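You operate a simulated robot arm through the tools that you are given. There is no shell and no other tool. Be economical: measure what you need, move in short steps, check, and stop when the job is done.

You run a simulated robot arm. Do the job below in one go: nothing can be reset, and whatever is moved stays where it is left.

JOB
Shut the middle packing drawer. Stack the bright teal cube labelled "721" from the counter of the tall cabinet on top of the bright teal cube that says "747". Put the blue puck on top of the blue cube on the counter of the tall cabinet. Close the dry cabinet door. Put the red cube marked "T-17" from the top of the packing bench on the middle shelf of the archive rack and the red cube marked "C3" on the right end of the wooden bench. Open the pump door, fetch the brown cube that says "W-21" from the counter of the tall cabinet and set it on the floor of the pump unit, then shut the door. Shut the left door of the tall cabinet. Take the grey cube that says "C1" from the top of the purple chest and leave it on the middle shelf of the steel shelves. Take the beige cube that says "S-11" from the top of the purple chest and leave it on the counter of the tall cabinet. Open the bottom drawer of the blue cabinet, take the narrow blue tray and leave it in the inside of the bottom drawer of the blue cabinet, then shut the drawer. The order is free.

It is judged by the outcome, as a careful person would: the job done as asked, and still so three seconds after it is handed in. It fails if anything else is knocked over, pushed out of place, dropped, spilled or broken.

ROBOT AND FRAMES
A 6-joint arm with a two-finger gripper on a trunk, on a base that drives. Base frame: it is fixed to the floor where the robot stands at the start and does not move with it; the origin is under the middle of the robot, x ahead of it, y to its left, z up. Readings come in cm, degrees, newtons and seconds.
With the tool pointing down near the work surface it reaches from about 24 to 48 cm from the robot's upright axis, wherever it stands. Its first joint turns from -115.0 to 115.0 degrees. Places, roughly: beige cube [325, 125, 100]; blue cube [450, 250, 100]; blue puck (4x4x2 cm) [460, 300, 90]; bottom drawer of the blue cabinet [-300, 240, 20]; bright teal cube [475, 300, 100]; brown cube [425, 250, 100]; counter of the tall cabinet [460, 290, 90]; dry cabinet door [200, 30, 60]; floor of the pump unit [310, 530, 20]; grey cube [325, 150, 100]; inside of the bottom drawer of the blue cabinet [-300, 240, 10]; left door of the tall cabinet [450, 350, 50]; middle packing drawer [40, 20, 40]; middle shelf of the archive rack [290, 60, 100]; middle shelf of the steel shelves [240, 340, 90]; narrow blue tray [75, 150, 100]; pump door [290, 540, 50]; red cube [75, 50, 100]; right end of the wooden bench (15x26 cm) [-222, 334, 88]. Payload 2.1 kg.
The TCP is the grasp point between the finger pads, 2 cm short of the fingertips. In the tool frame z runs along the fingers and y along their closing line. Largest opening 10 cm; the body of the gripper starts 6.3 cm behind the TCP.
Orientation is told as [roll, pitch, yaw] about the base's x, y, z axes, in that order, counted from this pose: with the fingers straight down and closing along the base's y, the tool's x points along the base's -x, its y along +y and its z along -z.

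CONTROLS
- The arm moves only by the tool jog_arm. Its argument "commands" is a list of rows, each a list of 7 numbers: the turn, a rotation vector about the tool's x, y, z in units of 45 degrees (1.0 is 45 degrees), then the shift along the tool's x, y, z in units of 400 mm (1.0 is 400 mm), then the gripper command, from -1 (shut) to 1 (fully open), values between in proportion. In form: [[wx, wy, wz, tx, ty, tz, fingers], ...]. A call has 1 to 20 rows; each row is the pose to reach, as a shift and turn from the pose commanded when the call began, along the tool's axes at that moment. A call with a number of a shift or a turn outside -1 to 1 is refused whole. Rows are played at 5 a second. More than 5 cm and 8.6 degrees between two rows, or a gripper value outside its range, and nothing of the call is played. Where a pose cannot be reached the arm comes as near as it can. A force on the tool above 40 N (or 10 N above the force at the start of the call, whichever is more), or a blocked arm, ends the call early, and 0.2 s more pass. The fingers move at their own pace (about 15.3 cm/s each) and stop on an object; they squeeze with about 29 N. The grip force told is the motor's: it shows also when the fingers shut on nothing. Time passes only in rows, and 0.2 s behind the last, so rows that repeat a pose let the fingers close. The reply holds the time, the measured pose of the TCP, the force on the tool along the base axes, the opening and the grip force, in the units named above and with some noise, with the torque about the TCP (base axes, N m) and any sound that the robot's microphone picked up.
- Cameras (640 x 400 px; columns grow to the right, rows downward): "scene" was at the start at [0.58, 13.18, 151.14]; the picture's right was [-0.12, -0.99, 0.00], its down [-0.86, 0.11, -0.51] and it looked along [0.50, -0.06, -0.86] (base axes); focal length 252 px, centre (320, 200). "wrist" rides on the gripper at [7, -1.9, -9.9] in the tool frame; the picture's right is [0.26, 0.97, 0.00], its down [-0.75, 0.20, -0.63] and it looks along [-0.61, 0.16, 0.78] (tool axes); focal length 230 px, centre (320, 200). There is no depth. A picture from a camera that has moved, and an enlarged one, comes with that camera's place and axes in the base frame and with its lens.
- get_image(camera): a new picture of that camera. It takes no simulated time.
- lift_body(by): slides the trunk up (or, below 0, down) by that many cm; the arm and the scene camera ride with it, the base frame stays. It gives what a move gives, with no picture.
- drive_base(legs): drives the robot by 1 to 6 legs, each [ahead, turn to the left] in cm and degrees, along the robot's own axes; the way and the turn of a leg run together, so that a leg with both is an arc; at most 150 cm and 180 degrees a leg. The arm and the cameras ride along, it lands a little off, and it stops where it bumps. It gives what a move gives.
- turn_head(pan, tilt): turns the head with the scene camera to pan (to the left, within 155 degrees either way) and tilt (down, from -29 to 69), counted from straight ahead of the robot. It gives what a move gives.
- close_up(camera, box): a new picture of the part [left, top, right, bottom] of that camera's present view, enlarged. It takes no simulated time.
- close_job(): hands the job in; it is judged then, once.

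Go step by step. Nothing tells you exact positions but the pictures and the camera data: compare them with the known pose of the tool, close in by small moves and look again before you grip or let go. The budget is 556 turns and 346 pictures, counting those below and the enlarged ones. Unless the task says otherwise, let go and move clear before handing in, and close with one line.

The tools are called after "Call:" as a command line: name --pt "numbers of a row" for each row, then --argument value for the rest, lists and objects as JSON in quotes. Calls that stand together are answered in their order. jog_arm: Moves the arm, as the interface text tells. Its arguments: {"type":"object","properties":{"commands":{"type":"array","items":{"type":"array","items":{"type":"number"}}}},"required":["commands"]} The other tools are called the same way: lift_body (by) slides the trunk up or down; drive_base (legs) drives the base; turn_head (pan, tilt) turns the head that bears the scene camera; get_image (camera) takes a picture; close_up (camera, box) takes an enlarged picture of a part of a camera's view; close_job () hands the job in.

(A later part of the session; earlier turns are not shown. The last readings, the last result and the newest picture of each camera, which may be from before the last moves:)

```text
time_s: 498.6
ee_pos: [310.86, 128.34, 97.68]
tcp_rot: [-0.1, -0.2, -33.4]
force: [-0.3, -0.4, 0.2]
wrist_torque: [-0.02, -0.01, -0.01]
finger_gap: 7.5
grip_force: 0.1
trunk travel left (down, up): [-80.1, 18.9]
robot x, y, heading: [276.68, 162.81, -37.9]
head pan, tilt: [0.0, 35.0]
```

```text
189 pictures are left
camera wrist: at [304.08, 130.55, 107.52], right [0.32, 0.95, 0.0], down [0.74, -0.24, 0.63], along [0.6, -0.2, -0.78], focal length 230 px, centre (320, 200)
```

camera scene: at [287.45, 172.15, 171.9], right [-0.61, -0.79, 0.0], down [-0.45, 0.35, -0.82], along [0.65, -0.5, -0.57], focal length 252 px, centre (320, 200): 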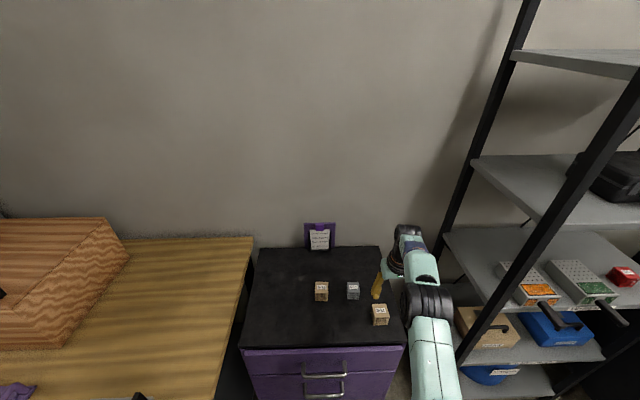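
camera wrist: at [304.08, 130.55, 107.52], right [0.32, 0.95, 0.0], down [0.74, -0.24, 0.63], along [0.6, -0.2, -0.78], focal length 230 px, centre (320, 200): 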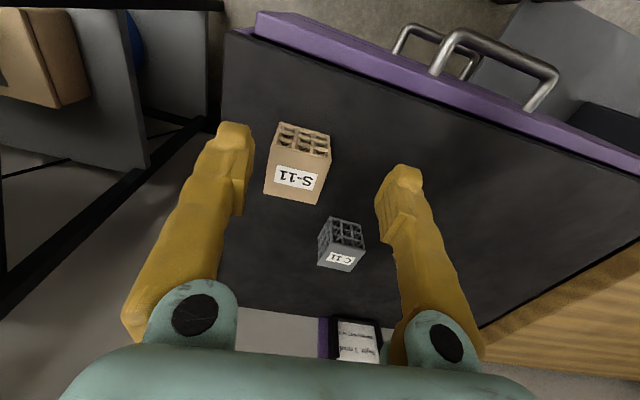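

Call:
drive_base --legs '[[3.3, 0]]'

Call:
jog_arm --pt "0 0 0 0.005 -0.022 0 0.5" --pt "0 0 0 0.005 -0.022 0 0.5"

Call:
get_image --camera "wrist"

```text
time_s: 499.5
ee_pos: [312.99, 126.69, 98.12]
tcp_rot: [-0.2, -0.4, -33.4]
force: [-0.6, 1.0, -0.6]
wrist_torque: [-0.07, -0.07, -0.01]
finger_gap: 7.48
grip_force: 0.2
trunk travel left (down, up): [-80.1, 18.9]
robot x, y, heading: [279.6, 160.73, -37.8]
head pan, tilt: [0.0, 35.0]
```

```text
time_s: 500.1
ee_pos: [312.66, 125.78, 97.71]
tcp_rot: [-0.2, -0.1, -33.5]
force: [-0.1, 0.9, -0.3]
wrist_torque: [-0.02, 0.0, 0.03]
finger_gap: 7.49
grip_force: 0.0
trunk travel left (down, up): [-80.1, 18.9]
robot x, y, heading: [279.48, 160.61, -37.9]
head pan, tilt: [0.0, 35.0]
```

```text
188 pictures are left
camera wrist: at [305.89, 127.98, 107.64], right [0.32, 0.95, 0.0], down [0.74, -0.24, 0.63], along [0.6, -0.2, -0.78], focal length 230 px, centre (320, 200)
```

wrist: 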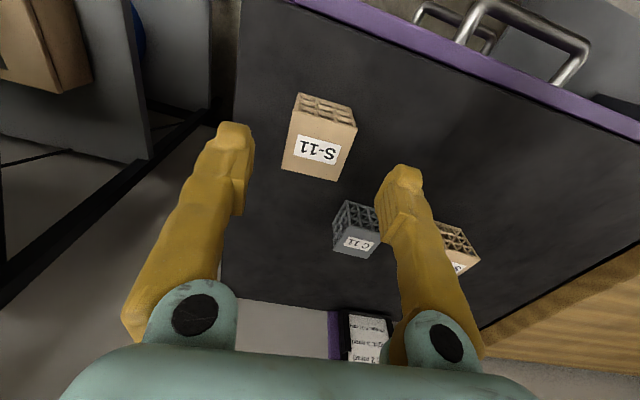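

Call:
lift_body --by -7

Call:
jog_arm --pt "0 0 0 0 0 0 -1" --pt "0 0 0 0 0 0 -1" --pt "0 0 0 0 0 0 -1" --pt "0 0 0 0 0 0 -1"

Call:
lift_body --by 20

Call:
get_image --camera "wrist"

```text
time_s: 501.2
ee_pos: [312.83, 125.72, 90.73]
tcp_rot: [-0.1, -0.1, -33.4]
force: [0.6, -0.9, -0.9]
wrist_torque: [-0.01, 0.0, -0.01]
finger_gap: 7.49
grip_force: 0.0
trunk travel left (down, up): [-73.1, 25.9]
robot x, y, heading: [279.46, 160.46, -37.8]
head pan, tilt: [0.0, 35.0]
```

```text
time_s: 502.2
ee_pos: [312.71, 125.79, 90.77]
tcp_rot: [-0.2, -0.1, -33.3]
force: [0.3, 0.9, 0.1]
wrist_torque: [-0.07, 0.01, -0.02]
finger_gap: 4.88
grip_force: 29.1
trunk travel left (down, up): [-73.1, 25.9]
robot x, y, heading: [279.37, 160.94, -37.6]
head pan, tilt: [0.0, 35.0]
```

```text
time_s: 504.3
ee_pos: [312.95, 125.72, 110.67]
tcp_rot: [-0.2, -0.1, -33.4]
force: [0.0, -0.5, -0.3]
wrist_torque: [0.0, 0.02, 0.02]
finger_gap: 4.88
grip_force: 28.7
trunk travel left (down, up): [-93.1, 5.9]
robot x, y, heading: [279.75, 160.76, -37.8]
head pan, tilt: [0.0, 35.0]
```

```text
187 pictures are left
camera wrist: at [306.02, 127.87, 120.56], right [0.32, 0.95, 0.0], down [0.74, -0.24, 0.63], along [0.6, -0.2, -0.78], focal length 230 px, centre (320, 200)
```

wrist: 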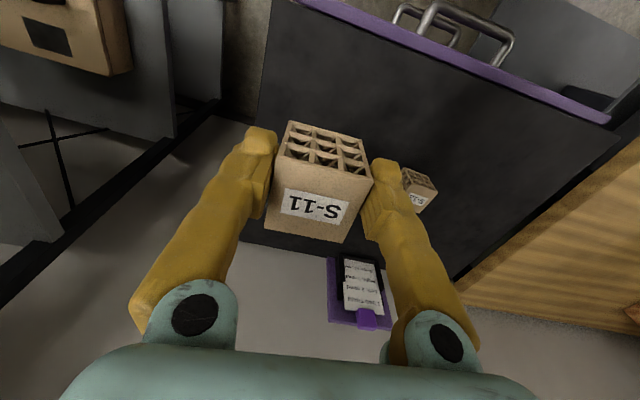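

S-11 is gripped. I'll back off, head toward the tall cabinet and look at it.

Call:
drive_base --legs '[[-50, 0], [0, 90], [120, 0], [0, -45]]'

Call:
turn_head --pan 0 --tilt 20

Call:
get_image --camera "scene"

```text
time_s: 518.9
ee_pos: [361.47, 285.4, 110.77]
tcp_rot: [-0.3, -0.1, 11.5]
force: [0.1, 0.7, -0.7]
wrist_torque: [-0.01, 0.02, -0.03]
finger_gap: 4.87
grip_force: 28.8
trunk travel left (down, up): [-93.1, 5.9]
robot x, y, heading: [313.44, 286.45, 7.0]
head pan, tilt: [0.0, 35.0]
```

```text
time_s: 519.6
ee_pos: [361.45, 285.34, 110.62]
tcp_rot: [-0.2, -0.1, 11.5]
force: [-0.2, 0.1, -0.5]
wrist_torque: [0.01, 0.0, 0.01]
finger_gap: 4.89
grip_force: 29.1
trunk travel left (down, up): [-93.1, 5.9]
robot x, y, heading: [313.08, 286.58, 7.1]
head pan, tilt: [0.0, 20.0]
```

```text
186 pictures are left
camera scene: at [314.7, 300.99, 176.27], right [0.12, -0.99, 0.0], down [-0.34, -0.04, -0.94], along [0.93, 0.12, -0.34], focal length 252 px, centre (320, 200)
```

scene: 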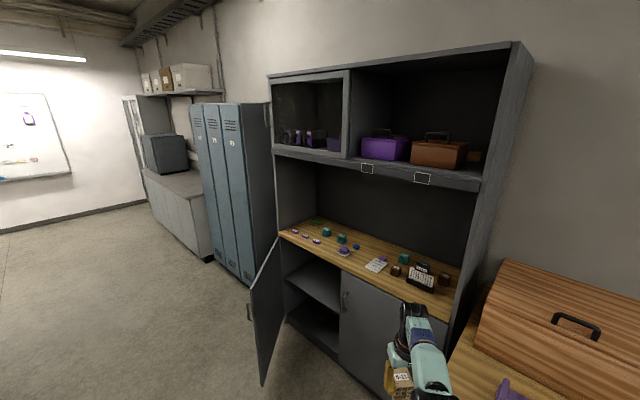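

Call:
close_up --camera "scene" --box '[270, 205, 478, 335]'

```text
3.08 times, centred on (374, 270) of scene
camera zoom: at [314.7, 300.99, 176.27], right [0.12, -0.99, 0.0], down [-0.34, -0.04, -0.94], along [0.93, 0.12, -0.34], focal length 776 px, centre (154, -15)
```

zoom: 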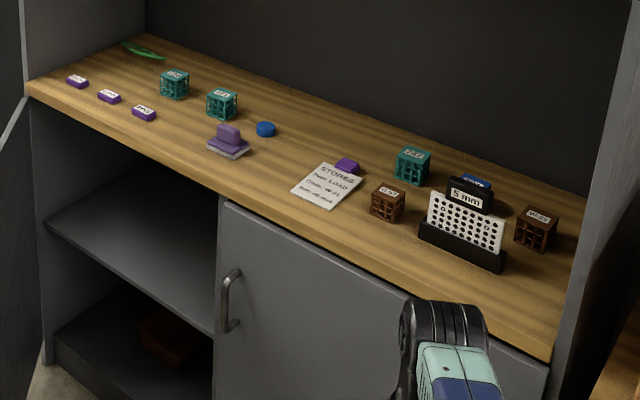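

Call:
close_up --camera "scene" --box '[310, 215, 374, 255]'

Call:
close_up --camera "scene" --box '[380, 245, 460, 295]'

```text
10.00 times, centred on (342, 235) of scene
camera zoom: at [314.7, 300.99, 176.27], right [0.12, -0.99, 0.0], down [-0.34, -0.04, -0.94], along [0.93, 0.12, -0.34], focal length 2521 px, centre (100, -150)
```

zoom: 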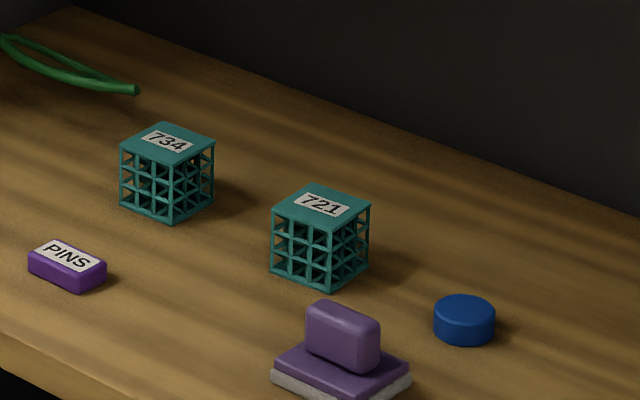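

```text
8.00 times, centred on (420, 270) of scene
camera zoom: at [314.7, 300.99, 176.27], right [0.12, -0.99, 0.0], down [-0.34, -0.04, -0.94], along [0.93, 0.12, -0.34], focal length 2017 px, centre (-480, -360)
```

zoom: 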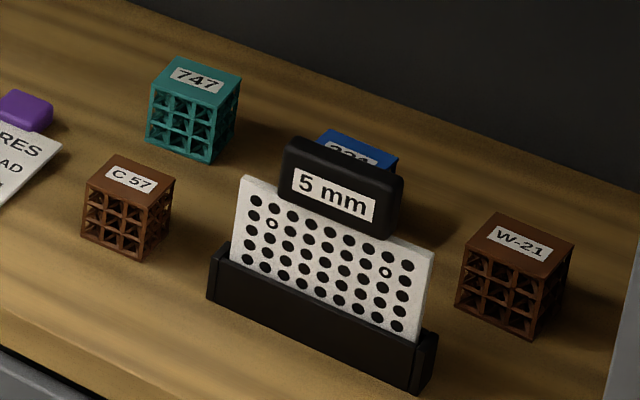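

The left door is open and would block the base there, so I'll first set S-11 between the purple block and the card, at about n = 507 along the counter. I'll approach obliquely.

Call:
drive_base --legs '[[0, 40], [61.3, 0], [0, -71.6], [40, 0], [0, 14.6]]'

Call:
turn_head --pan -10 --tilt 40

Call:
get_image --camera "scene"

Call:
get_image --camera "wrist"

```text
time_s: 531.1
ee_pos: [437.13, 299.47, 110.68]
tcp_rot: [-0.1, -0.1, -5.6]
force: [0.5, 0.7, 0.5]
wrist_torque: [-0.03, -0.01, -0.04]
finger_gap: 4.9
grip_force: 29.1
trunk travel left (down, up): [-93.1, 5.9]
robot x, y, heading: [391.17, 315.07, -9.9]
head pan, tilt: [0.0, 20.0]
```

```text
time_s: 531.9
ee_pos: [437.14, 299.66, 110.84]
tcp_rot: [-0.2, -0.1, -5.6]
force: [-0.3, 0.1, 0.6]
wrist_torque: [0.0, 0.01, -0.01]
finger_gap: 4.9
grip_force: 28.9
trunk travel left (down, up): [-93.1, 5.9]
robot x, y, heading: [391.49, 314.78, -10.0]
head pan, tilt: [-10.0, 40.0]
```

```text
182 pictures are left
camera scene: at [395.87, 326.93, 173.14], right [-0.34, -0.94, 0.0], down [-0.6, 0.22, -0.77], along [0.72, -0.26, -0.64], focal length 252 px, centre (320, 200)
```

scene: 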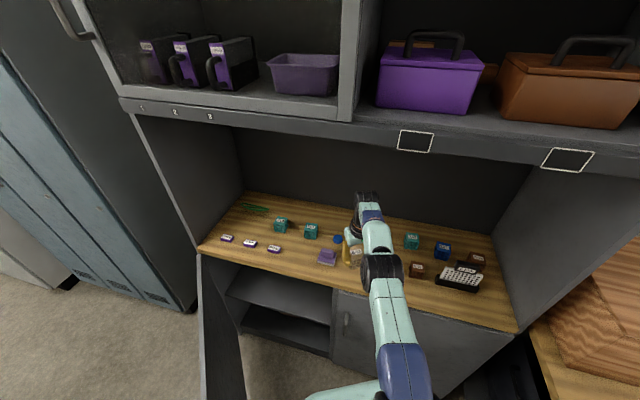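

```text
181 pictures are left
camera wrist: at [430.06, 298.33, 120.57], right [-0.16, 0.99, 0.0], down [0.77, 0.13, 0.63], along [0.62, 0.1, -0.78], focal length 230 px, centre (320, 200)
```

wrist: 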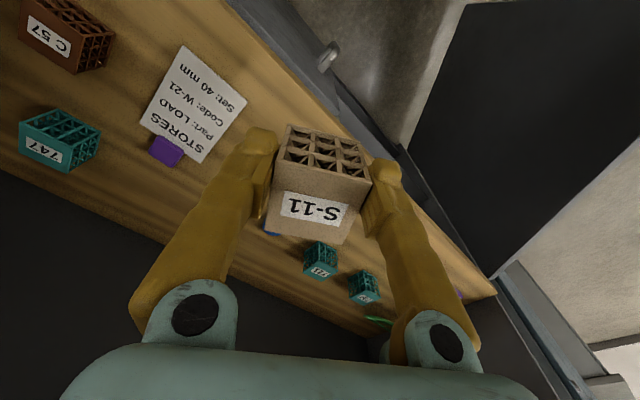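

Call:
jog_arm --pt "0 0 0.15 0 -0.04 0 -1" --pt "0 0 0.3 0 -0.08 0 -1" --pt "0 0 0.45 0 -0.1 0 -1" --pt "0 0 0.6 0 -0.1 0 -1" --pt "0 0 0.7 0 -0.1 0 -1"

Call:
drive_base --legs '[[12.6, 0]]'

Call:
get_image --camera "wrist"

```text
time_s: 533.1
ee_pos: [435.5, 296.25, 110.69]
tcp_rot: [-0.1, -0.1, -37.2]
force: [0.3, 0.4, -0.7]
wrist_torque: [0.0, 0.0, 0.0]
finger_gap: 4.89
grip_force: 28.7
out of reach, approached as far as the arm can: row 1, 2, 3, 4, 5
trunk travel left (down, up): [-93.1, 5.9]
robot x, y, heading: [391.21, 315.07, -10.1]
head pan, tilt: [-10.0, 40.0]
```

```text
time_s: 534.4
ee_pos: [447.08, 294.04, 111.25]
tcp_rot: [0.1, -0.7, -37.0]
force: [-0.6, -0.5, 0.1]
wrist_torque: [-0.04, -0.08, -0.02]
finger_gap: 4.88
grip_force: 29.3
trunk travel left (down, up): [-93.1, 5.9]
robot x, y, heading: [403.67, 312.73, -10.2]
head pan, tilt: [-10.0, 40.0]
```

```text
180 pictures are left
camera wrist: at [440.26, 296.7, 120.99], right [0.38, 0.93, 0.0], down [0.71, -0.29, 0.64], along [0.59, -0.24, -0.77], focal length 230 px, centre (320, 200)
```

wrist: 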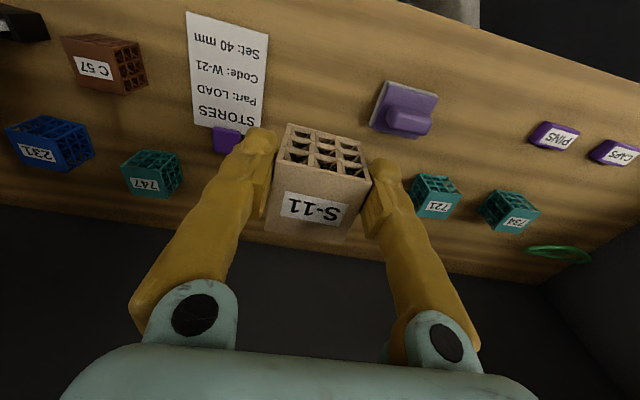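

Call:
lift_body --by -16

Call:
get_image --camera "wrist"

Call:
jog_arm --pt "0 0 0 0 0 0.025 -1" --pt "0 0 0 0 0 0.05 -1" --pt "0 0 0 0 0 0.065 -1" --pt "0 0 0 0 0 0.08 -1" --pt "0 0 0 0 0 0.095 -1" --pt "0 0 0 0 0 0.11 -1" --pt "0 0 0 0 0 0.125 -1" --pt "0 0 0 0 0 0.14 -1"

```text
time_s: 536.2
ee_pos: [447.87, 293.91, 94.87]
tcp_rot: [0.0, -0.3, -37.1]
force: [-1.2, 0.3, -0.8]
wrist_torque: [-0.02, -0.01, 0.01]
finger_gap: 4.87
grip_force: 29.1
trunk travel left (down, up): [-77.1, 21.9]
robot x, y, heading: [403.62, 312.53, -10.1]
head pan, tilt: [-10.0, 40.0]
```

```text
179 pictures are left
camera wrist: at [441.08, 296.57, 104.7], right [0.38, 0.93, 0.0], down [0.72, -0.29, 0.63], along [0.59, -0.24, -0.77], focal length 230 px, centre (320, 200)
```

wrist: 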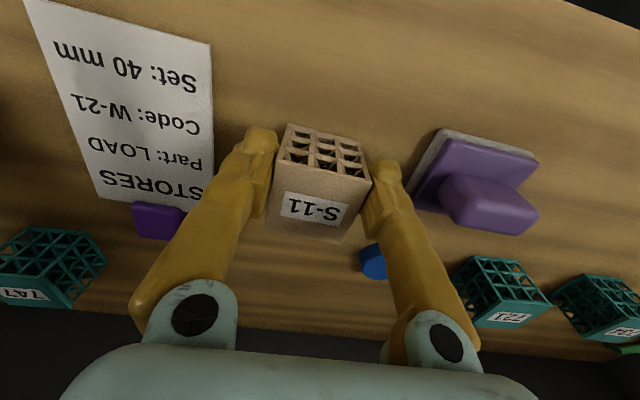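

```text
time_s: 537.3
ee_pos: [447.59, 293.99, 92.04]
tcp_rot: [0.2, -1.0, -37.2]
force: [-5.6, 4.9, 20.3]
wrist_torque: [-0.07, 0.47, -0.11]
finger_gap: 4.86
grip_force: 29.3
trunk travel left (down, up): [-77.1, 21.9]
robot x, y, heading: [403.67, 312.93, -10.0]
head pan, tilt: [-10.0, 40.0]
stopped in row 5: the force on the tool passed its limit at 43 N (the readings are from after the stop); the commanded pose is now the measured one
```

Call:
jog_arm --pt "0 0 0 0 0 -0.004 -1" --pt "0 0 0 0 0 -0.004 0.1" --pt "0 0 0 0 0 -0.004 0.4" --pt "0 0 0 0 0 -0.004 0.4"

Call:
lift_body --by 18

Call:
get_image --camera "wrist"

```text
time_s: 538.3
ee_pos: [447.75, 293.88, 92.02]
tcp_rot: [0.0, -0.8, -37.2]
force: [-3.6, 2.1, 9.9]
wrist_torque: [0.09, 0.1, 0.01]
finger_gap: 6.86
grip_force: 0.1
trunk travel left (down, up): [-77.1, 21.9]
robot x, y, heading: [403.59, 312.71, -9.9]
head pan, tilt: [-10.0, 40.0]
```

```text
time_s: 540.3
ee_pos: [447.93, 293.83, 109.78]
tcp_rot: [0.2, -0.7, -37.0]
force: [-0.3, -0.4, -0.3]
wrist_torque: [0.02, -0.03, -0.02]
finger_gap: 6.97
grip_force: 0.2
trunk travel left (down, up): [-95.1, 3.9]
robot x, y, heading: [404.36, 312.71, -10.0]
head pan, tilt: [-10.0, 40.0]
```

```text
178 pictures are left
camera wrist: at [441.16, 296.51, 119.6], right [0.38, 0.93, 0.0], down [0.71, -0.29, 0.64], along [0.59, -0.24, -0.77], focal length 230 px, centre (320, 200)
```

wrist: 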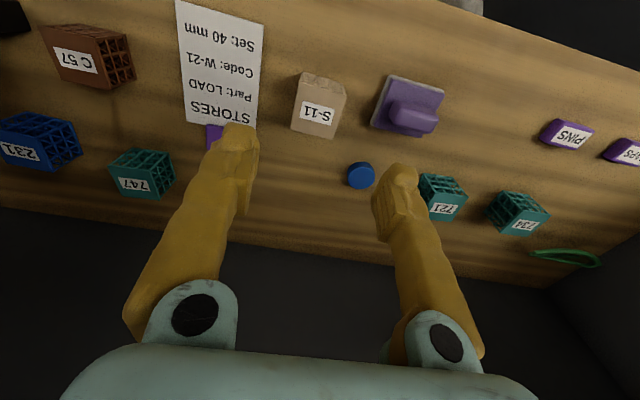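

S-11 sits on the counter. Next I'll close the left door so the base has room; it must be pushed from its other side, so I'll back out and drive around it.

Call:
drive_base --legs '[[-25, 0]]'

Call:
jog_arm --pt "0 0 -0.15 0 0 0 -1" --pt "0 0 -0.3 0 0 0 -1" --pt "0 0 -0.45 0 0 0 -1" --pt "0 0 -0.6 0 0 0 -1"

Call:
jog_arm --pt "0 -0.16 0 0 0 0 -1" --pt "0 -0.32 0 0 0 0 -1" --pt "0 -0.48 0 0 0 0 -1" --pt "0 -0.64 0 0 0 0 -1" --pt "0 -0.8 0 0 0 0 -1" --pt "0 -0.98 0 0 0 0 -1"

Call:
get_image --camera "scene"

```text
time_s: 542.1
ee_pos: [423.56, 298.26, 109.87]
tcp_rot: [0.0, -0.6, -37.1]
force: [-0.2, 0.2, -0.6]
wrist_torque: [0.0, 0.02, 0.01]
finger_gap: 7.0
grip_force: 0.1
trunk travel left (down, up): [-95.1, 3.9]
robot x, y, heading: [379.11, 317.16, -10.2]
head pan, tilt: [-10.0, 40.0]
```

```text
time_s: 543.1
ee_pos: [423.5, 298.26, 109.86]
tcp_rot: [-0.3, -0.6, -9.9]
force: [0.1, 0.3, 0.2]
wrist_torque: [-0.05, 0.01, 0.0]
finger_gap: 0.03
grip_force: 29.0
trunk travel left (down, up): [-95.1, 3.9]
robot x, y, heading: [378.99, 317.01, -9.8]
head pan, tilt: [-10.0, 40.0]
```

```text
time_s: 544.5
ee_pos: [423.64, 299.62, 109.62]
tcp_rot: [3.6, -40.4, -10.2]
force: [0.1, -0.4, 0.1]
wrist_torque: [0.05, 0.04, 0.04]
finger_gap: 0.03
grip_force: 29.4
out of reach, approached as far as the arm can: row 5, 6
trunk travel left (down, up): [-95.1, 3.9]
robot x, y, heading: [379.22, 317.39, -10.1]
head pan, tilt: [-10.0, 40.0]
```

```text
177 pictures are left
camera scene: at [383.54, 329.08, 175.14], right [-0.34, -0.94, 0.0], down [-0.6, 0.22, -0.77], along [0.72, -0.26, -0.64], focal length 252 px, centre (320, 200)
```

scene: 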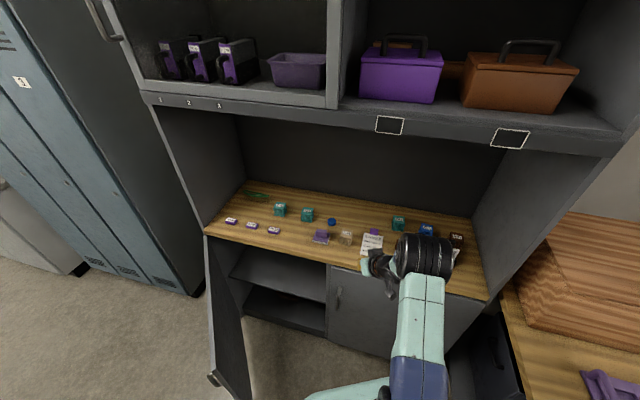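

Call:
drive_base --legs '[[0, 87.1], [85, 0], [0, -65.8], [40.8, 0], [0, -101.3]]'

Call:
turn_head --pan 0 --tilt 45

Call:
get_image --camera "scene"

```text
time_s: 561.9
ee_pos: [430.59, 359.14, 109.67]
tcp_rot: [3.7, -40.6, -91.1]
force: [0.1, 0.1, -0.2]
wrist_torque: [0.0, -0.02, -0.03]
finger_gap: 0.0
grip_force: 28.7
trunk travel left (down, up): [-95.1, 3.9]
robot x, y, heading: [440.81, 405.85, -90.6]
head pan, tilt: [-10.0, 40.0]
```

```text
time_s: 562.6
ee_pos: [430.64, 359.14, 109.77]
tcp_rot: [3.5, -40.7, -91.2]
force: [0.7, 0.9, 0.8]
wrist_torque: [0.02, 0.0, 0.02]
finger_gap: 0.02
grip_force: 29.4
trunk travel left (down, up): [-95.1, 3.9]
robot x, y, heading: [440.54, 405.93, -90.9]
head pan, tilt: [0.0, 45.0]
```

```text
176 pictures are left
camera scene: at [454.69, 403.78, 174.41], right [-1.0, 0.01, 0.0], down [0.01, 0.71, -0.71], along [-0.01, -0.71, -0.71], focal length 252 px, centre (320, 200)
```

scene: 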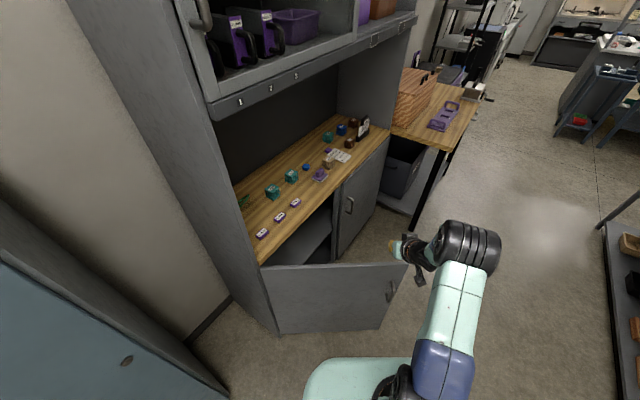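

Call:
lift_body --by -38

Call:
get_image --camera "wrist"

Call:
get_image --camera "scene"

```text
time_s: 566.3
ee_pos: [430.71, 359.07, 71.74]
tcp_rot: [3.6, -40.6, -91.1]
force: [-0.3, -0.2, -0.7]
wrist_torque: [-0.04, 0.0, -0.02]
finger_gap: 0.0
grip_force: 29.8
trunk travel left (down, up): [-57.1, 41.9]
robot x, y, heading: [440.57, 406.27, -90.6]
head pan, tilt: [0.0, 45.0]
```

```text
175 pictures are left
camera wrist: at [428.44, 370.73, 74.54], right [0.97, 0.22, -0.12], down [0.16, -0.16, 0.98], along [0.19, -0.96, -0.19], focal length 230 px, centre (320, 200)
```

wrist: 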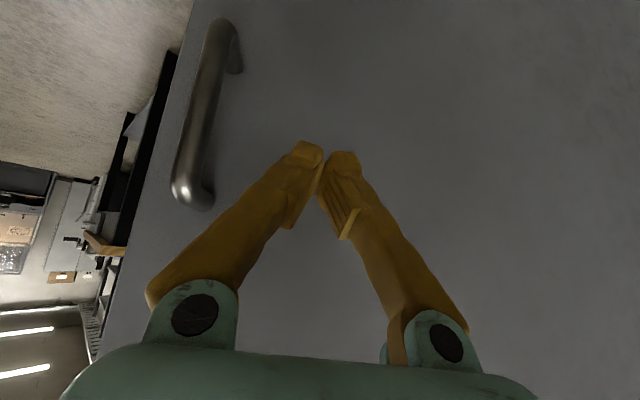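

```text
174 pictures are left
camera scene: at [454.68, 403.78, 136.41], right [-1.0, 0.01, 0.0], down [0.01, 0.71, -0.71], along [-0.01, -0.71, -0.71], focal length 252 px, centre (320, 200)
```

scene: 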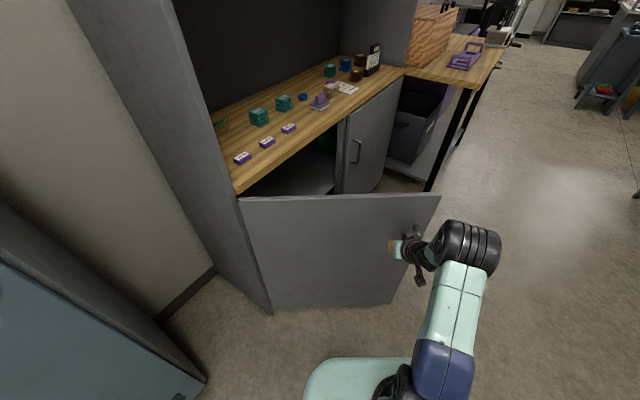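

Call:
drive_base --legs '[[18, 0]]'

Call:
drive_base --legs '[[10, 12]]'

Call:
get_image --camera "scene"

```text
time_s: 567.8
ee_pos: [430.47, 341.19, 71.74]
tcp_rot: [3.6, -40.5, -91.1]
force: [0.5, -0.6, 0.3]
wrist_torque: [0.0, -0.04, -0.01]
finger_gap: 0.01
grip_force: 29.7
trunk travel left (down, up): [-57.1, 41.9]
robot x, y, heading: [440.48, 388.26, -90.4]
head pan, tilt: [0.0, 45.0]
```

```text
time_s: 568.9
ee_pos: [441.27, 330.02, 71.61]
tcp_rot: [3.7, -40.5, -79.1]
force: [0.2, 0.5, 0.3]
wrist_torque: [0.0, -0.01, -0.02]
finger_gap: 0.01
grip_force: 30.1
trunk travel left (down, up): [-57.1, 41.9]
robot x, y, heading: [441.11, 377.97, -78.3]
head pan, tilt: [0.0, 45.0]
```

```text
173 pictures are left
camera scene: at [455.62, 378.61, 136.4], right [-0.98, -0.2, 0.0], down [-0.14, 0.69, -0.71], along [0.14, -0.69, -0.71], focal length 252 px, centre (320, 200)
```

scene: 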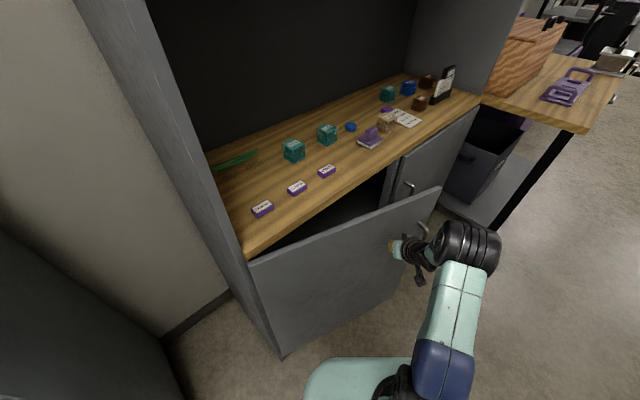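

Call:
drive_base --legs '[[11, 10]]'

Call:
get_image --camera "scene"

```text
time_s: 570.2
ee_pos: [451.26, 321.3, 71.4]
tcp_rot: [3.4, -39.8, -70.3]
force: [-0.3, -0.3, -0.3]
wrist_torque: [0.01, -0.02, -0.02]
finger_gap: 0.0
grip_force: 29.5
trunk travel left (down, up): [-57.1, 41.9]
robot x, y, heading: [444.09, 368.27, -69.4]
head pan, tilt: [0.0, 45.0]
stopped in leg 1: the force on the tool passed its limit at 73 N (the readings are from after the stop); the commanded pose is now the measured one
```

```text
172 pictures are left
camera scene: at [457.98, 371.3, 136.41], right [-0.94, -0.35, 0.0], down [-0.25, 0.66, -0.71], along [0.25, -0.66, -0.71], focal length 252 px, centre (320, 200)
```

scene: 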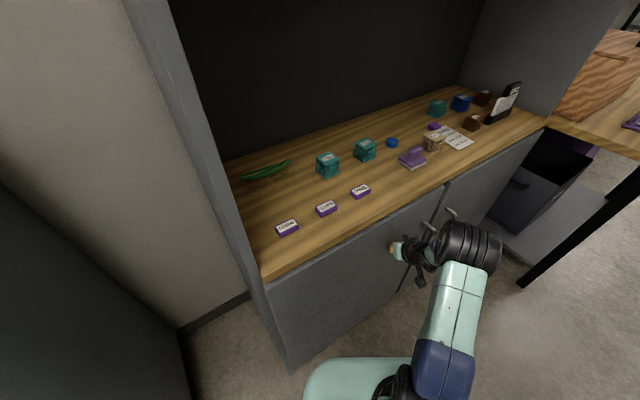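

The left door looks shut. I'll back off and check.

Call:
drive_base --legs '[[-22, 0]]'

Call:
get_image --camera "scene"

```text
time_s: 571.8
ee_pos: [443.4, 341.86, 71.4]
tcp_rot: [3.4, -39.8, -70.5]
force: [0.0, -0.3, 0.2]
wrist_torque: [0.0, 0.01, -0.01]
finger_gap: 0.0
grip_force: 29.3
trunk travel left (down, up): [-57.1, 41.9]
robot x, y, heading: [436.93, 388.97, -69.7]
head pan, tilt: [0.0, 45.0]
```

```text
171 pictures are left
camera scene: at [450.32, 391.91, 136.41], right [-0.94, -0.35, 0.0], down [-0.25, 0.66, -0.71], along [0.25, -0.66, -0.71], focal length 252 px, centre (320, 200)
```

scene: 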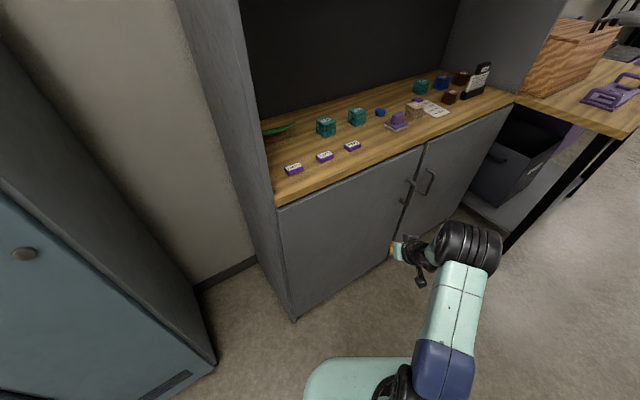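

Both doors are closed. Next is the blue puck: I'll raise the arm, level the roll and move in front of the counter.

Call:
lift_body --by 39

Call:
jog_arm --pt "0 0 -0.09 0 0 0 -0.2" --pt "0 0 -0.09 0 0 0 -0.2"

Call:
drive_base --legs '[[0, -27.3], [53, 0], [0, 60]]'

Call:
get_image --camera "wrist"

Call:
get_image --camera "scene"

```text
time_s: 575.6
ee_pos: [443.51, 341.81, 110.37]
tcp_rot: [3.4, -39.8, -70.3]
force: [-0.1, -0.6, -0.5]
wrist_torque: [0.02, -0.04, 0.03]
finger_gap: 0.0
grip_force: 29.0
trunk travel left (down, up): [-96.1, 2.9]
robot x, y, heading: [436.23, 389.01, -69.6]
head pan, tilt: [0.0, 45.0]
```

```text
time_s: 576.2
ee_pos: [443.48, 341.84, 110.5]
tcp_rot: [0.0, -39.9, -65.1]
force: [0.8, -0.3, 0.2]
wrist_torque: [0.03, -0.01, 0.02]
finger_gap: 4.01
grip_force: 0.1
trunk travel left (down, up): [-96.1, 2.9]
robot x, y, heading: [436.74, 389.36, -69.7]
head pan, tilt: [0.0, 45.0]
```

```text
time_s: 583.3
ee_pos: [461.57, 300.48, 110.37]
tcp_rot: [0.0, -39.9, -32.4]
force: [0.0, 0.9, 0.4]
wrist_torque: [-0.01, 0.04, 0.03]
finger_gap: 4.01
grip_force: 0.1
trunk travel left (down, up): [-96.1, 2.9]
robot x, y, heading: [430.11, 336.44, -36.8]
head pan, tilt: [0.0, 45.0]
```

```text
170 pictures are left
camera wrist: at [450.69, 305.09, 113.53], right [0.35, 0.92, -0.16], down [0.25, 0.08, 0.96], along [0.9, -0.38, -0.21], focal length 230 px, centre (320, 200)
```

wrist: 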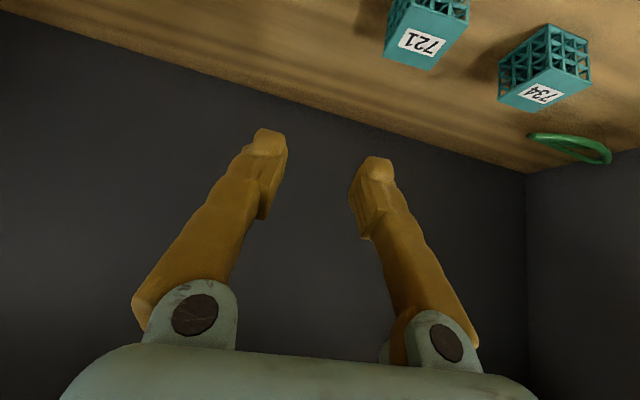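

```text
169 pictures are left
camera scene: at [440.15, 346.3, 175.41], right [-0.6, -0.8, 0.0], down [-0.57, 0.42, -0.71], along [0.57, -0.42, -0.71], focal length 252 px, centre (320, 200)
```

scene: 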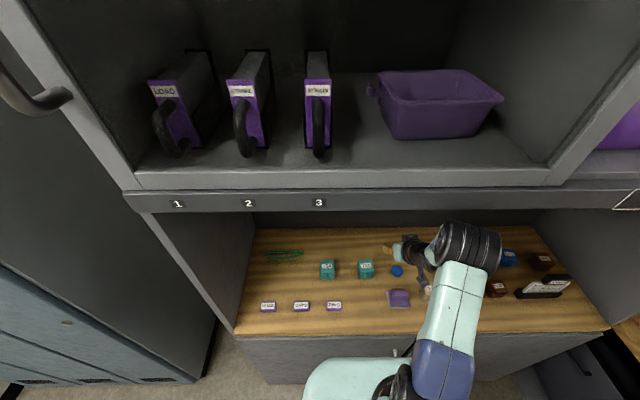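

Call:
drive_base --legs '[[2.5, -4.5]]'

Call:
lift_body --by -12

Call:
get_image --camera "wrist"

Call:
get_image --camera "scene"

```text
time_s: 584.2
ee_pos: [460.49, 296.97, 110.44]
tcp_rot: [0.0, -39.9, -36.8]
force: [-0.6, 0.0, 0.0]
wrist_torque: [-0.01, -0.02, -0.02]
finger_gap: 3.98
grip_force: 0.1
trunk travel left (down, up): [-96.1, 2.9]
robot x, y, heading: [431.9, 334.92, -41.3]
head pan, tilt: [0.0, 45.0]
```

```text
time_s: 585.7
ee_pos: [460.59, 296.62, 98.49]
tcp_rot: [0.0, -39.8, -36.9]
force: [0.5, -0.8, 0.3]
wrist_torque: [0.0, 0.0, 0.01]
finger_gap: 3.99
grip_force: 0.1
trunk travel left (down, up): [-84.1, 14.9]
robot x, y, heading: [432.31, 334.56, -41.0]
head pan, tilt: [0.0, 45.0]
```

```text
168 pictures are left
camera wrist: at [450.15, 302.03, 101.49], right [0.42, 0.89, -0.16], down [0.26, 0.06, 0.96], along [0.87, -0.45, -0.21], focal length 230 px, centre (320, 200)
```

wrist: 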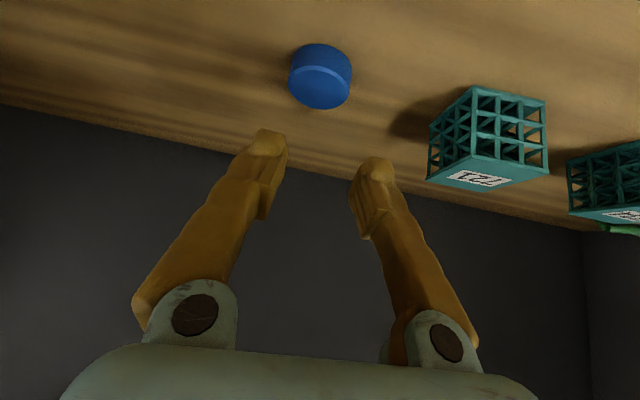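

```text
167 pictures are left
camera scene: at [442.87, 343.9, 163.41], right [-0.66, -0.75, 0.0], down [-0.53, 0.47, -0.71], along [0.53, -0.47, -0.71], focal length 252 px, centre (320, 200)
```

scene: 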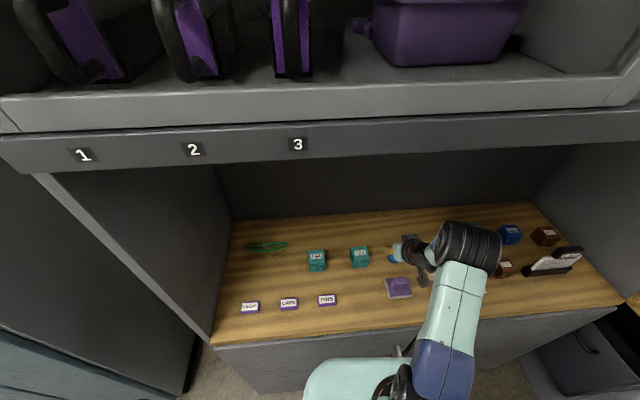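

Call:
jog_arm --pt "0 0 0 -0.022 -0.013 0.018 0.14" --pt "0 0 0 -0.044 -0.026 0.037 0.14" --pt "0 0 0 -0.044 -0.026 0.037 0.14"

Call:
lift_body --by -4.5

Call:
get_image --camera "wrist"

```text
time_s: 586.5
ee_pos: [461.77, 294.41, 98.49]
tcp_rot: [0.1, -39.7, -36.9]
force: [0.1, 0.2, 0.6]
wrist_torque: [-0.02, -0.03, 0.01]
finger_gap: 5.72
grip_force: 0.0
trunk travel left (down, up): [-84.1, 14.9]
robot x, y, heading: [432.16, 334.74, -41.0]
head pan, tilt: [0.0, 45.0]
```

```text
time_s: 587.4
ee_pos: [461.74, 294.37, 93.88]
tcp_rot: [0.1, -39.8, -36.8]
force: [-0.2, 0.1, 0.9]
wrist_torque: [0.02, 0.03, -0.02]
finger_gap: 5.7
grip_force: 0.1
trunk travel left (down, up): [-79.6, 19.4]
robot x, y, heading: [432.0, 334.82, -41.2]
head pan, tilt: [0.0, 45.0]
```

```text
166 pictures are left
camera wrist: at [451.35, 299.83, 97.0], right [0.42, 0.89, -0.16], down [0.26, 0.06, 0.96], along [0.87, -0.45, -0.21], focal length 230 px, centre (320, 200)
```

wrist: 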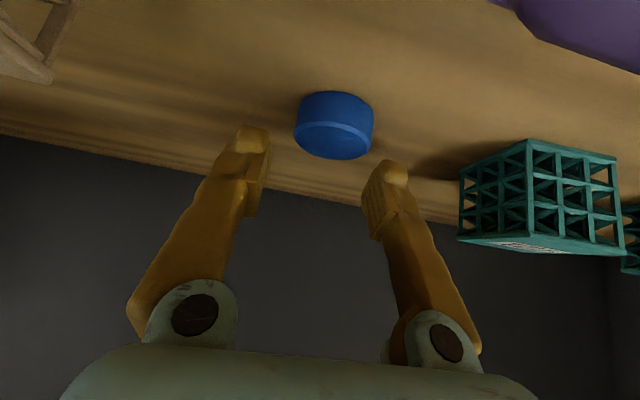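

Call:
lift_body --by -3.2

Call:
jog_arm --pt "0 0 0 -0.013 0.005 0.011 0.14" --pt "0 0 0 -0.013 0.005 0.011 -1" --pt "0 0 0 -0.013 0.005 0.011 -1" --pt "0 0 0 -0.013 0.005 0.011 -1" --pt "0 0 0 -0.013 0.005 0.011 -1"

Call:
get_image --camera "wrist"

```text
time_s: 588.0
ee_pos: [461.77, 294.35, 92.11]
tcp_rot: [-0.1, -41.6, -36.8]
force: [-10.6, 8.4, 18.3]
wrist_torque: [0.7, -0.18, 0.4]
finger_gap: 5.86
grip_force: 1.2
trunk travel left (down, up): [-76.8, 22.2]
robot x, y, heading: [432.31, 334.85, -41.2]
head pan, tilt: [0.0, 45.0]
stopped: the force on the tool passed its limit at 51 N (the readings are from after the stop); the commanded pose is now the measured one
```

```text
time_s: 589.2
ee_pos: [462.67, 294.11, 92.27]
tcp_rot: [-0.3, -41.5, -36.6]
force: [-3.6, 7.2, 20.3]
wrist_torque: [0.39, 0.0, 0.13]
finger_gap: 3.03
grip_force: 29.1
trunk travel left (down, up): [-76.8, 22.2]
robot x, y, heading: [431.74, 335.26, -41.4]
head pan, tilt: [0.0, 45.0]
```

```text
165 pictures are left
camera wrist: at [452.13, 299.63, 94.9], right [0.42, 0.89, -0.17], down [0.24, 0.08, 0.97], along [0.87, -0.45, -0.18], focal length 230 px, centre (320, 200)
```

wrist: 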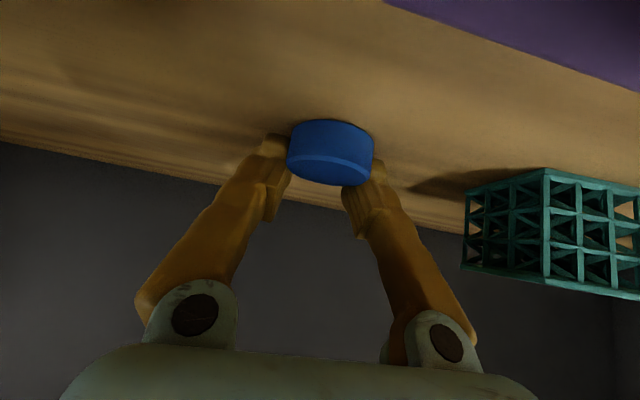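

The fingers grip the puck past its middle. I'll open, shift back about 1.5 cm and grip again.

Call:
jog_arm --pt "0 0 0 0 0 0 0.14" --pt "0 0 0 -0.004 0 -0.006 0.14" --pt "0 0 0 0.025 0 -0.028 0.14" --pt "0 0 0 0.025 0 -0.028 0.14"

Call:
get_image --camera "wrist"

```text
time_s: 590.2
ee_pos: [462.04, 294.65, 92.18]
tcp_rot: [-0.2, -41.7, -36.4]
force: [17.8, -12.1, 27.8]
wrist_torque: [-0.05, -0.65, -0.25]
finger_gap: 5.71
grip_force: 0.1
trunk travel left (down, up): [-76.8, 22.2]
robot x, y, heading: [432.14, 334.78, -41.1]
head pan, tilt: [0.0, 45.0]
```

```text
164 pictures are left
camera wrist: at [451.46, 300.02, 94.92], right [0.42, 0.89, -0.17], down [0.24, 0.08, 0.97], along [0.88, -0.45, -0.18], focal length 230 px, centre (320, 200)
```

wrist: 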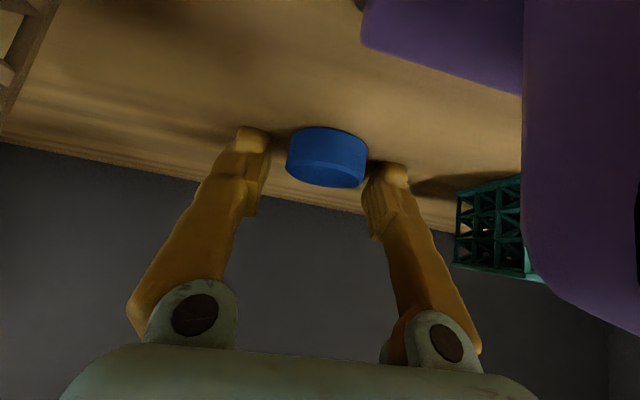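

The wrist camera is touching the purple block. I'll raise straight up right away and check.

Call:
lift_body --by 8

Call:
get_image --camera "wrist"

Call:
close_up --camera "scene" --box '[300, 220, 460, 320]'

```text
time_s: 591.4
ee_pos: [461.58, 294.75, 99.94]
tcp_rot: [-0.1, -41.1, -36.7]
force: [0.3, 0.0, 0.2]
wrist_torque: [0.01, -0.01, 0.01]
finger_gap: 5.67
grip_force: 0.0
trunk travel left (down, up): [-84.8, 14.2]
robot x, y, heading: [432.22, 334.85, -41.4]
head pan, tilt: [0.0, 45.0]
```

```text
163 pictures are left
camera wrist: at [451.14, 300.12, 102.78], right [0.42, 0.89, -0.17], down [0.24, 0.07, 0.97], along [0.87, -0.45, -0.19], focal length 230 px, centre (320, 200)
```

wrist: 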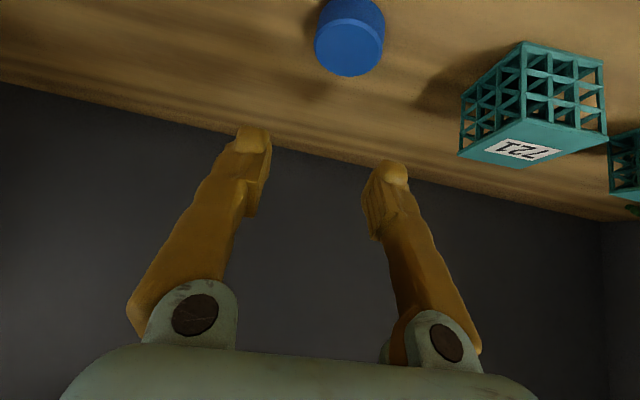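

```text
4.00 times, centred on (380, 270) of scene
camera zoom: at [442.9, 343.92, 164.09], right [-0.66, -0.75, 0.0], down [-0.53, 0.47, -0.71], along [0.53, -0.47, -0.71], focal length 1008 px, centre (80, -80)
```

zoom: 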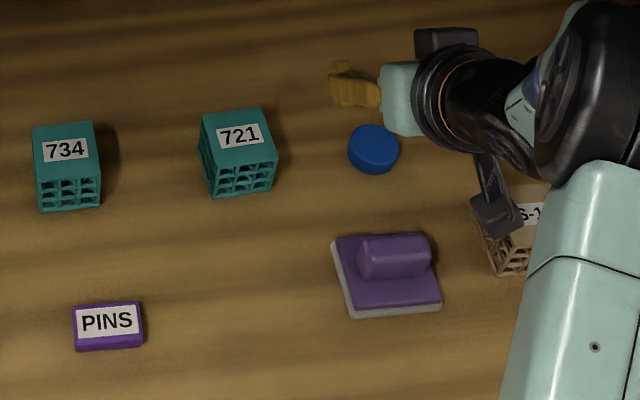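

The block hasn't shifted noticeably. I'll reduce the tilt to 25° so that the camera clears it, and then go for the puck again.

Call:
jog_arm --pt "0 0.12 0 0.01 0 -0.01 0.14" --pt "0 0.24 0 0.013 0 -0.012 0.14" --pt "0 0.36 0 0.013 0 -0.012 0.14" --pt "0 0.36 0 0.013 0 -0.012 0.14"

Call:
get_image --camera "wrist"

```text
time_s: 592.4
ee_pos: [461.13, 295.15, 99.93]
tcp_rot: [-0.1, -24.8, -36.7]
force: [0.0, -0.1, 0.9]
wrist_torque: [-0.04, -0.01, -0.01]
finger_gap: 5.7
grip_force: 0.0
trunk travel left (down, up): [-84.8, 14.2]
robot x, y, heading: [432.3, 335.09, -41.3]
head pan, tilt: [0.0, 45.0]
```

```text
161 pictures are left
camera wrist: at [451.61, 299.77, 105.99], right [0.39, 0.91, -0.11], down [0.45, -0.09, 0.89], along [0.8, -0.4, -0.45], focal length 230 px, centre (320, 200)
```

wrist: 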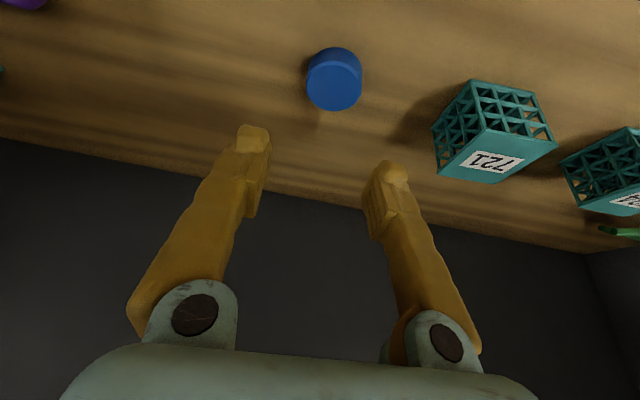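

Call:
lift_body --by -6.5

Call:
get_image --camera "wrist"

```text
time_s: 593.4
ee_pos: [461.11, 295.1, 93.48]
tcp_rot: [-0.1, -24.9, -36.8]
force: [-0.6, -0.4, -0.1]
wrist_torque: [0.01, -0.03, 0.01]
finger_gap: 5.69
grip_force: 0.0
trunk travel left (down, up): [-78.3, 20.7]
robot x, y, heading: [432.37, 334.66, -41.4]
head pan, tilt: [0.0, 45.0]
```

```text
160 pictures are left
camera wrist: at [451.61, 299.77, 99.47], right [0.39, 0.91, -0.11], down [0.45, -0.09, 0.89], along [0.8, -0.4, -0.45], focal length 230 px, centre (320, 200)
```

wrist: 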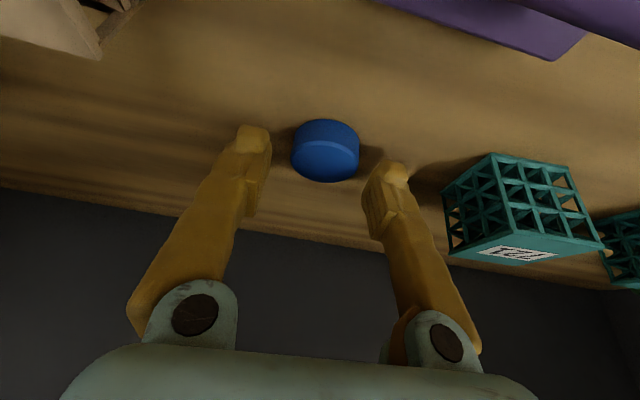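

Call:
jog_arm --pt "0 0 0 0.01 0 0.0226 0.14" --pt "0 0 0 0.019 0 0.041 0.14"

Call:
jog_arm --pt "0 0 0 0 0 0 -1" --pt "0 0 0 0 0 0 -1" --pt "0 0 0 0 0 0 -1" --pt "0 0 0 0 0 0 -1"

Call:
get_image --camera "wrist"

```text
time_s: 594.0
ee_pos: [461.17, 295.2, 92.22]
tcp_rot: [-0.4, -25.6, -36.7]
force: [4.5, -2.2, 32.4]
wrist_torque: [0.62, -0.59, -0.22]
finger_gap: 5.71
grip_force: 0.3
trunk travel left (down, up): [-78.3, 20.7]
robot x, y, heading: [431.79, 334.56, -41.1]
head pan, tilt: [0.0, 45.0]
```

```text
time_s: 594.3
ee_pos: [461.47, 295.5, 92.18]
tcp_rot: [0.0, -25.6, -36.7]
force: [1.7, 9.5, 14.9]
wrist_torque: [0.3, -0.07, -0.15]
finger_gap: 3.76
grip_force: 45.2
trunk travel left (down, up): [-78.3, 20.7]
robot x, y, heading: [431.92, 334.97, -41.1]
head pan, tilt: [0.0, 45.0]
stopped in row 1: the force on the tool passed its limit at 55 N (the readings are from after the stop); the commanded pose is now the measured one
```

```text
159 pictures are left
camera wrist: at [451.86, 300.16, 98.06], right [0.39, 0.91, -0.11], down [0.44, -0.08, 0.89], along [0.81, -0.4, -0.44], focal length 230 px, centre (320, 200)
```

wrist: 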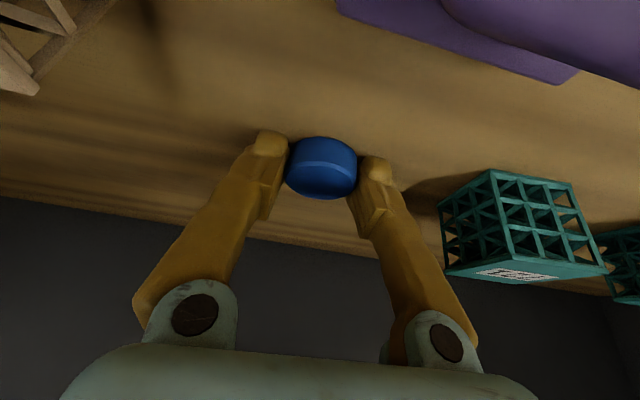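

Call:
jog_arm --pt "0 0 0 0 0 -0.005 -1" --pt "0 0 0 0 0 -0.005 -1" --pt "0 0 0 0 0 -0.005 -1"

Call:
lift_body --by 10

Call:
get_image --camera "wrist"

```text
time_s: 595.1
ee_pos: [461.34, 295.33, 92.19]
tcp_rot: [0.0, -25.4, -36.8]
force: [0.7, 4.0, 5.8]
wrist_torque: [0.11, 0.01, -0.03]
finger_gap: 3.78
grip_force: 29.2
trunk travel left (down, up): [-78.3, 20.7]
robot x, y, heading: [432.07, 334.94, -41.3]
head pan, tilt: [0.0, 45.0]
```

```text
time_s: 596.5
ee_pos: [461.37, 295.09, 102.14]
tcp_rot: [0.2, -25.4, -36.8]
force: [-0.3, -0.3, 0.1]
wrist_torque: [-0.03, 0.02, 0.0]
finger_gap: 3.8
grip_force: 29.4
trunk travel left (down, up): [-88.3, 10.7]
robot x, y, heading: [432.13, 335.02, -41.2]
head pan, tilt: [0.0, 45.0]
```

```text
158 pictures are left
camera wrist: at [451.88, 299.78, 108.03], right [0.39, 0.91, -0.11], down [0.45, -0.09, 0.89], along [0.8, -0.4, -0.44], focal length 230 px, centre (320, 200)
```

wrist: 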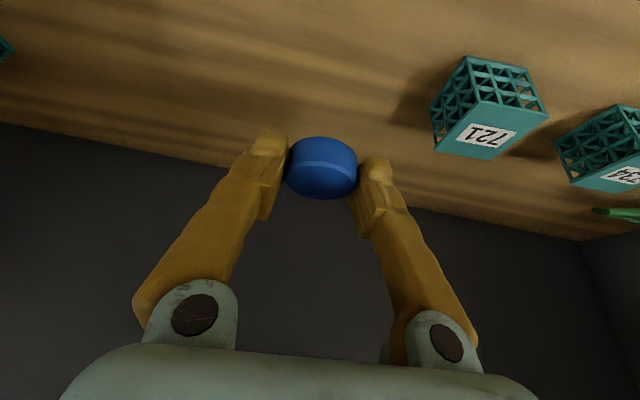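

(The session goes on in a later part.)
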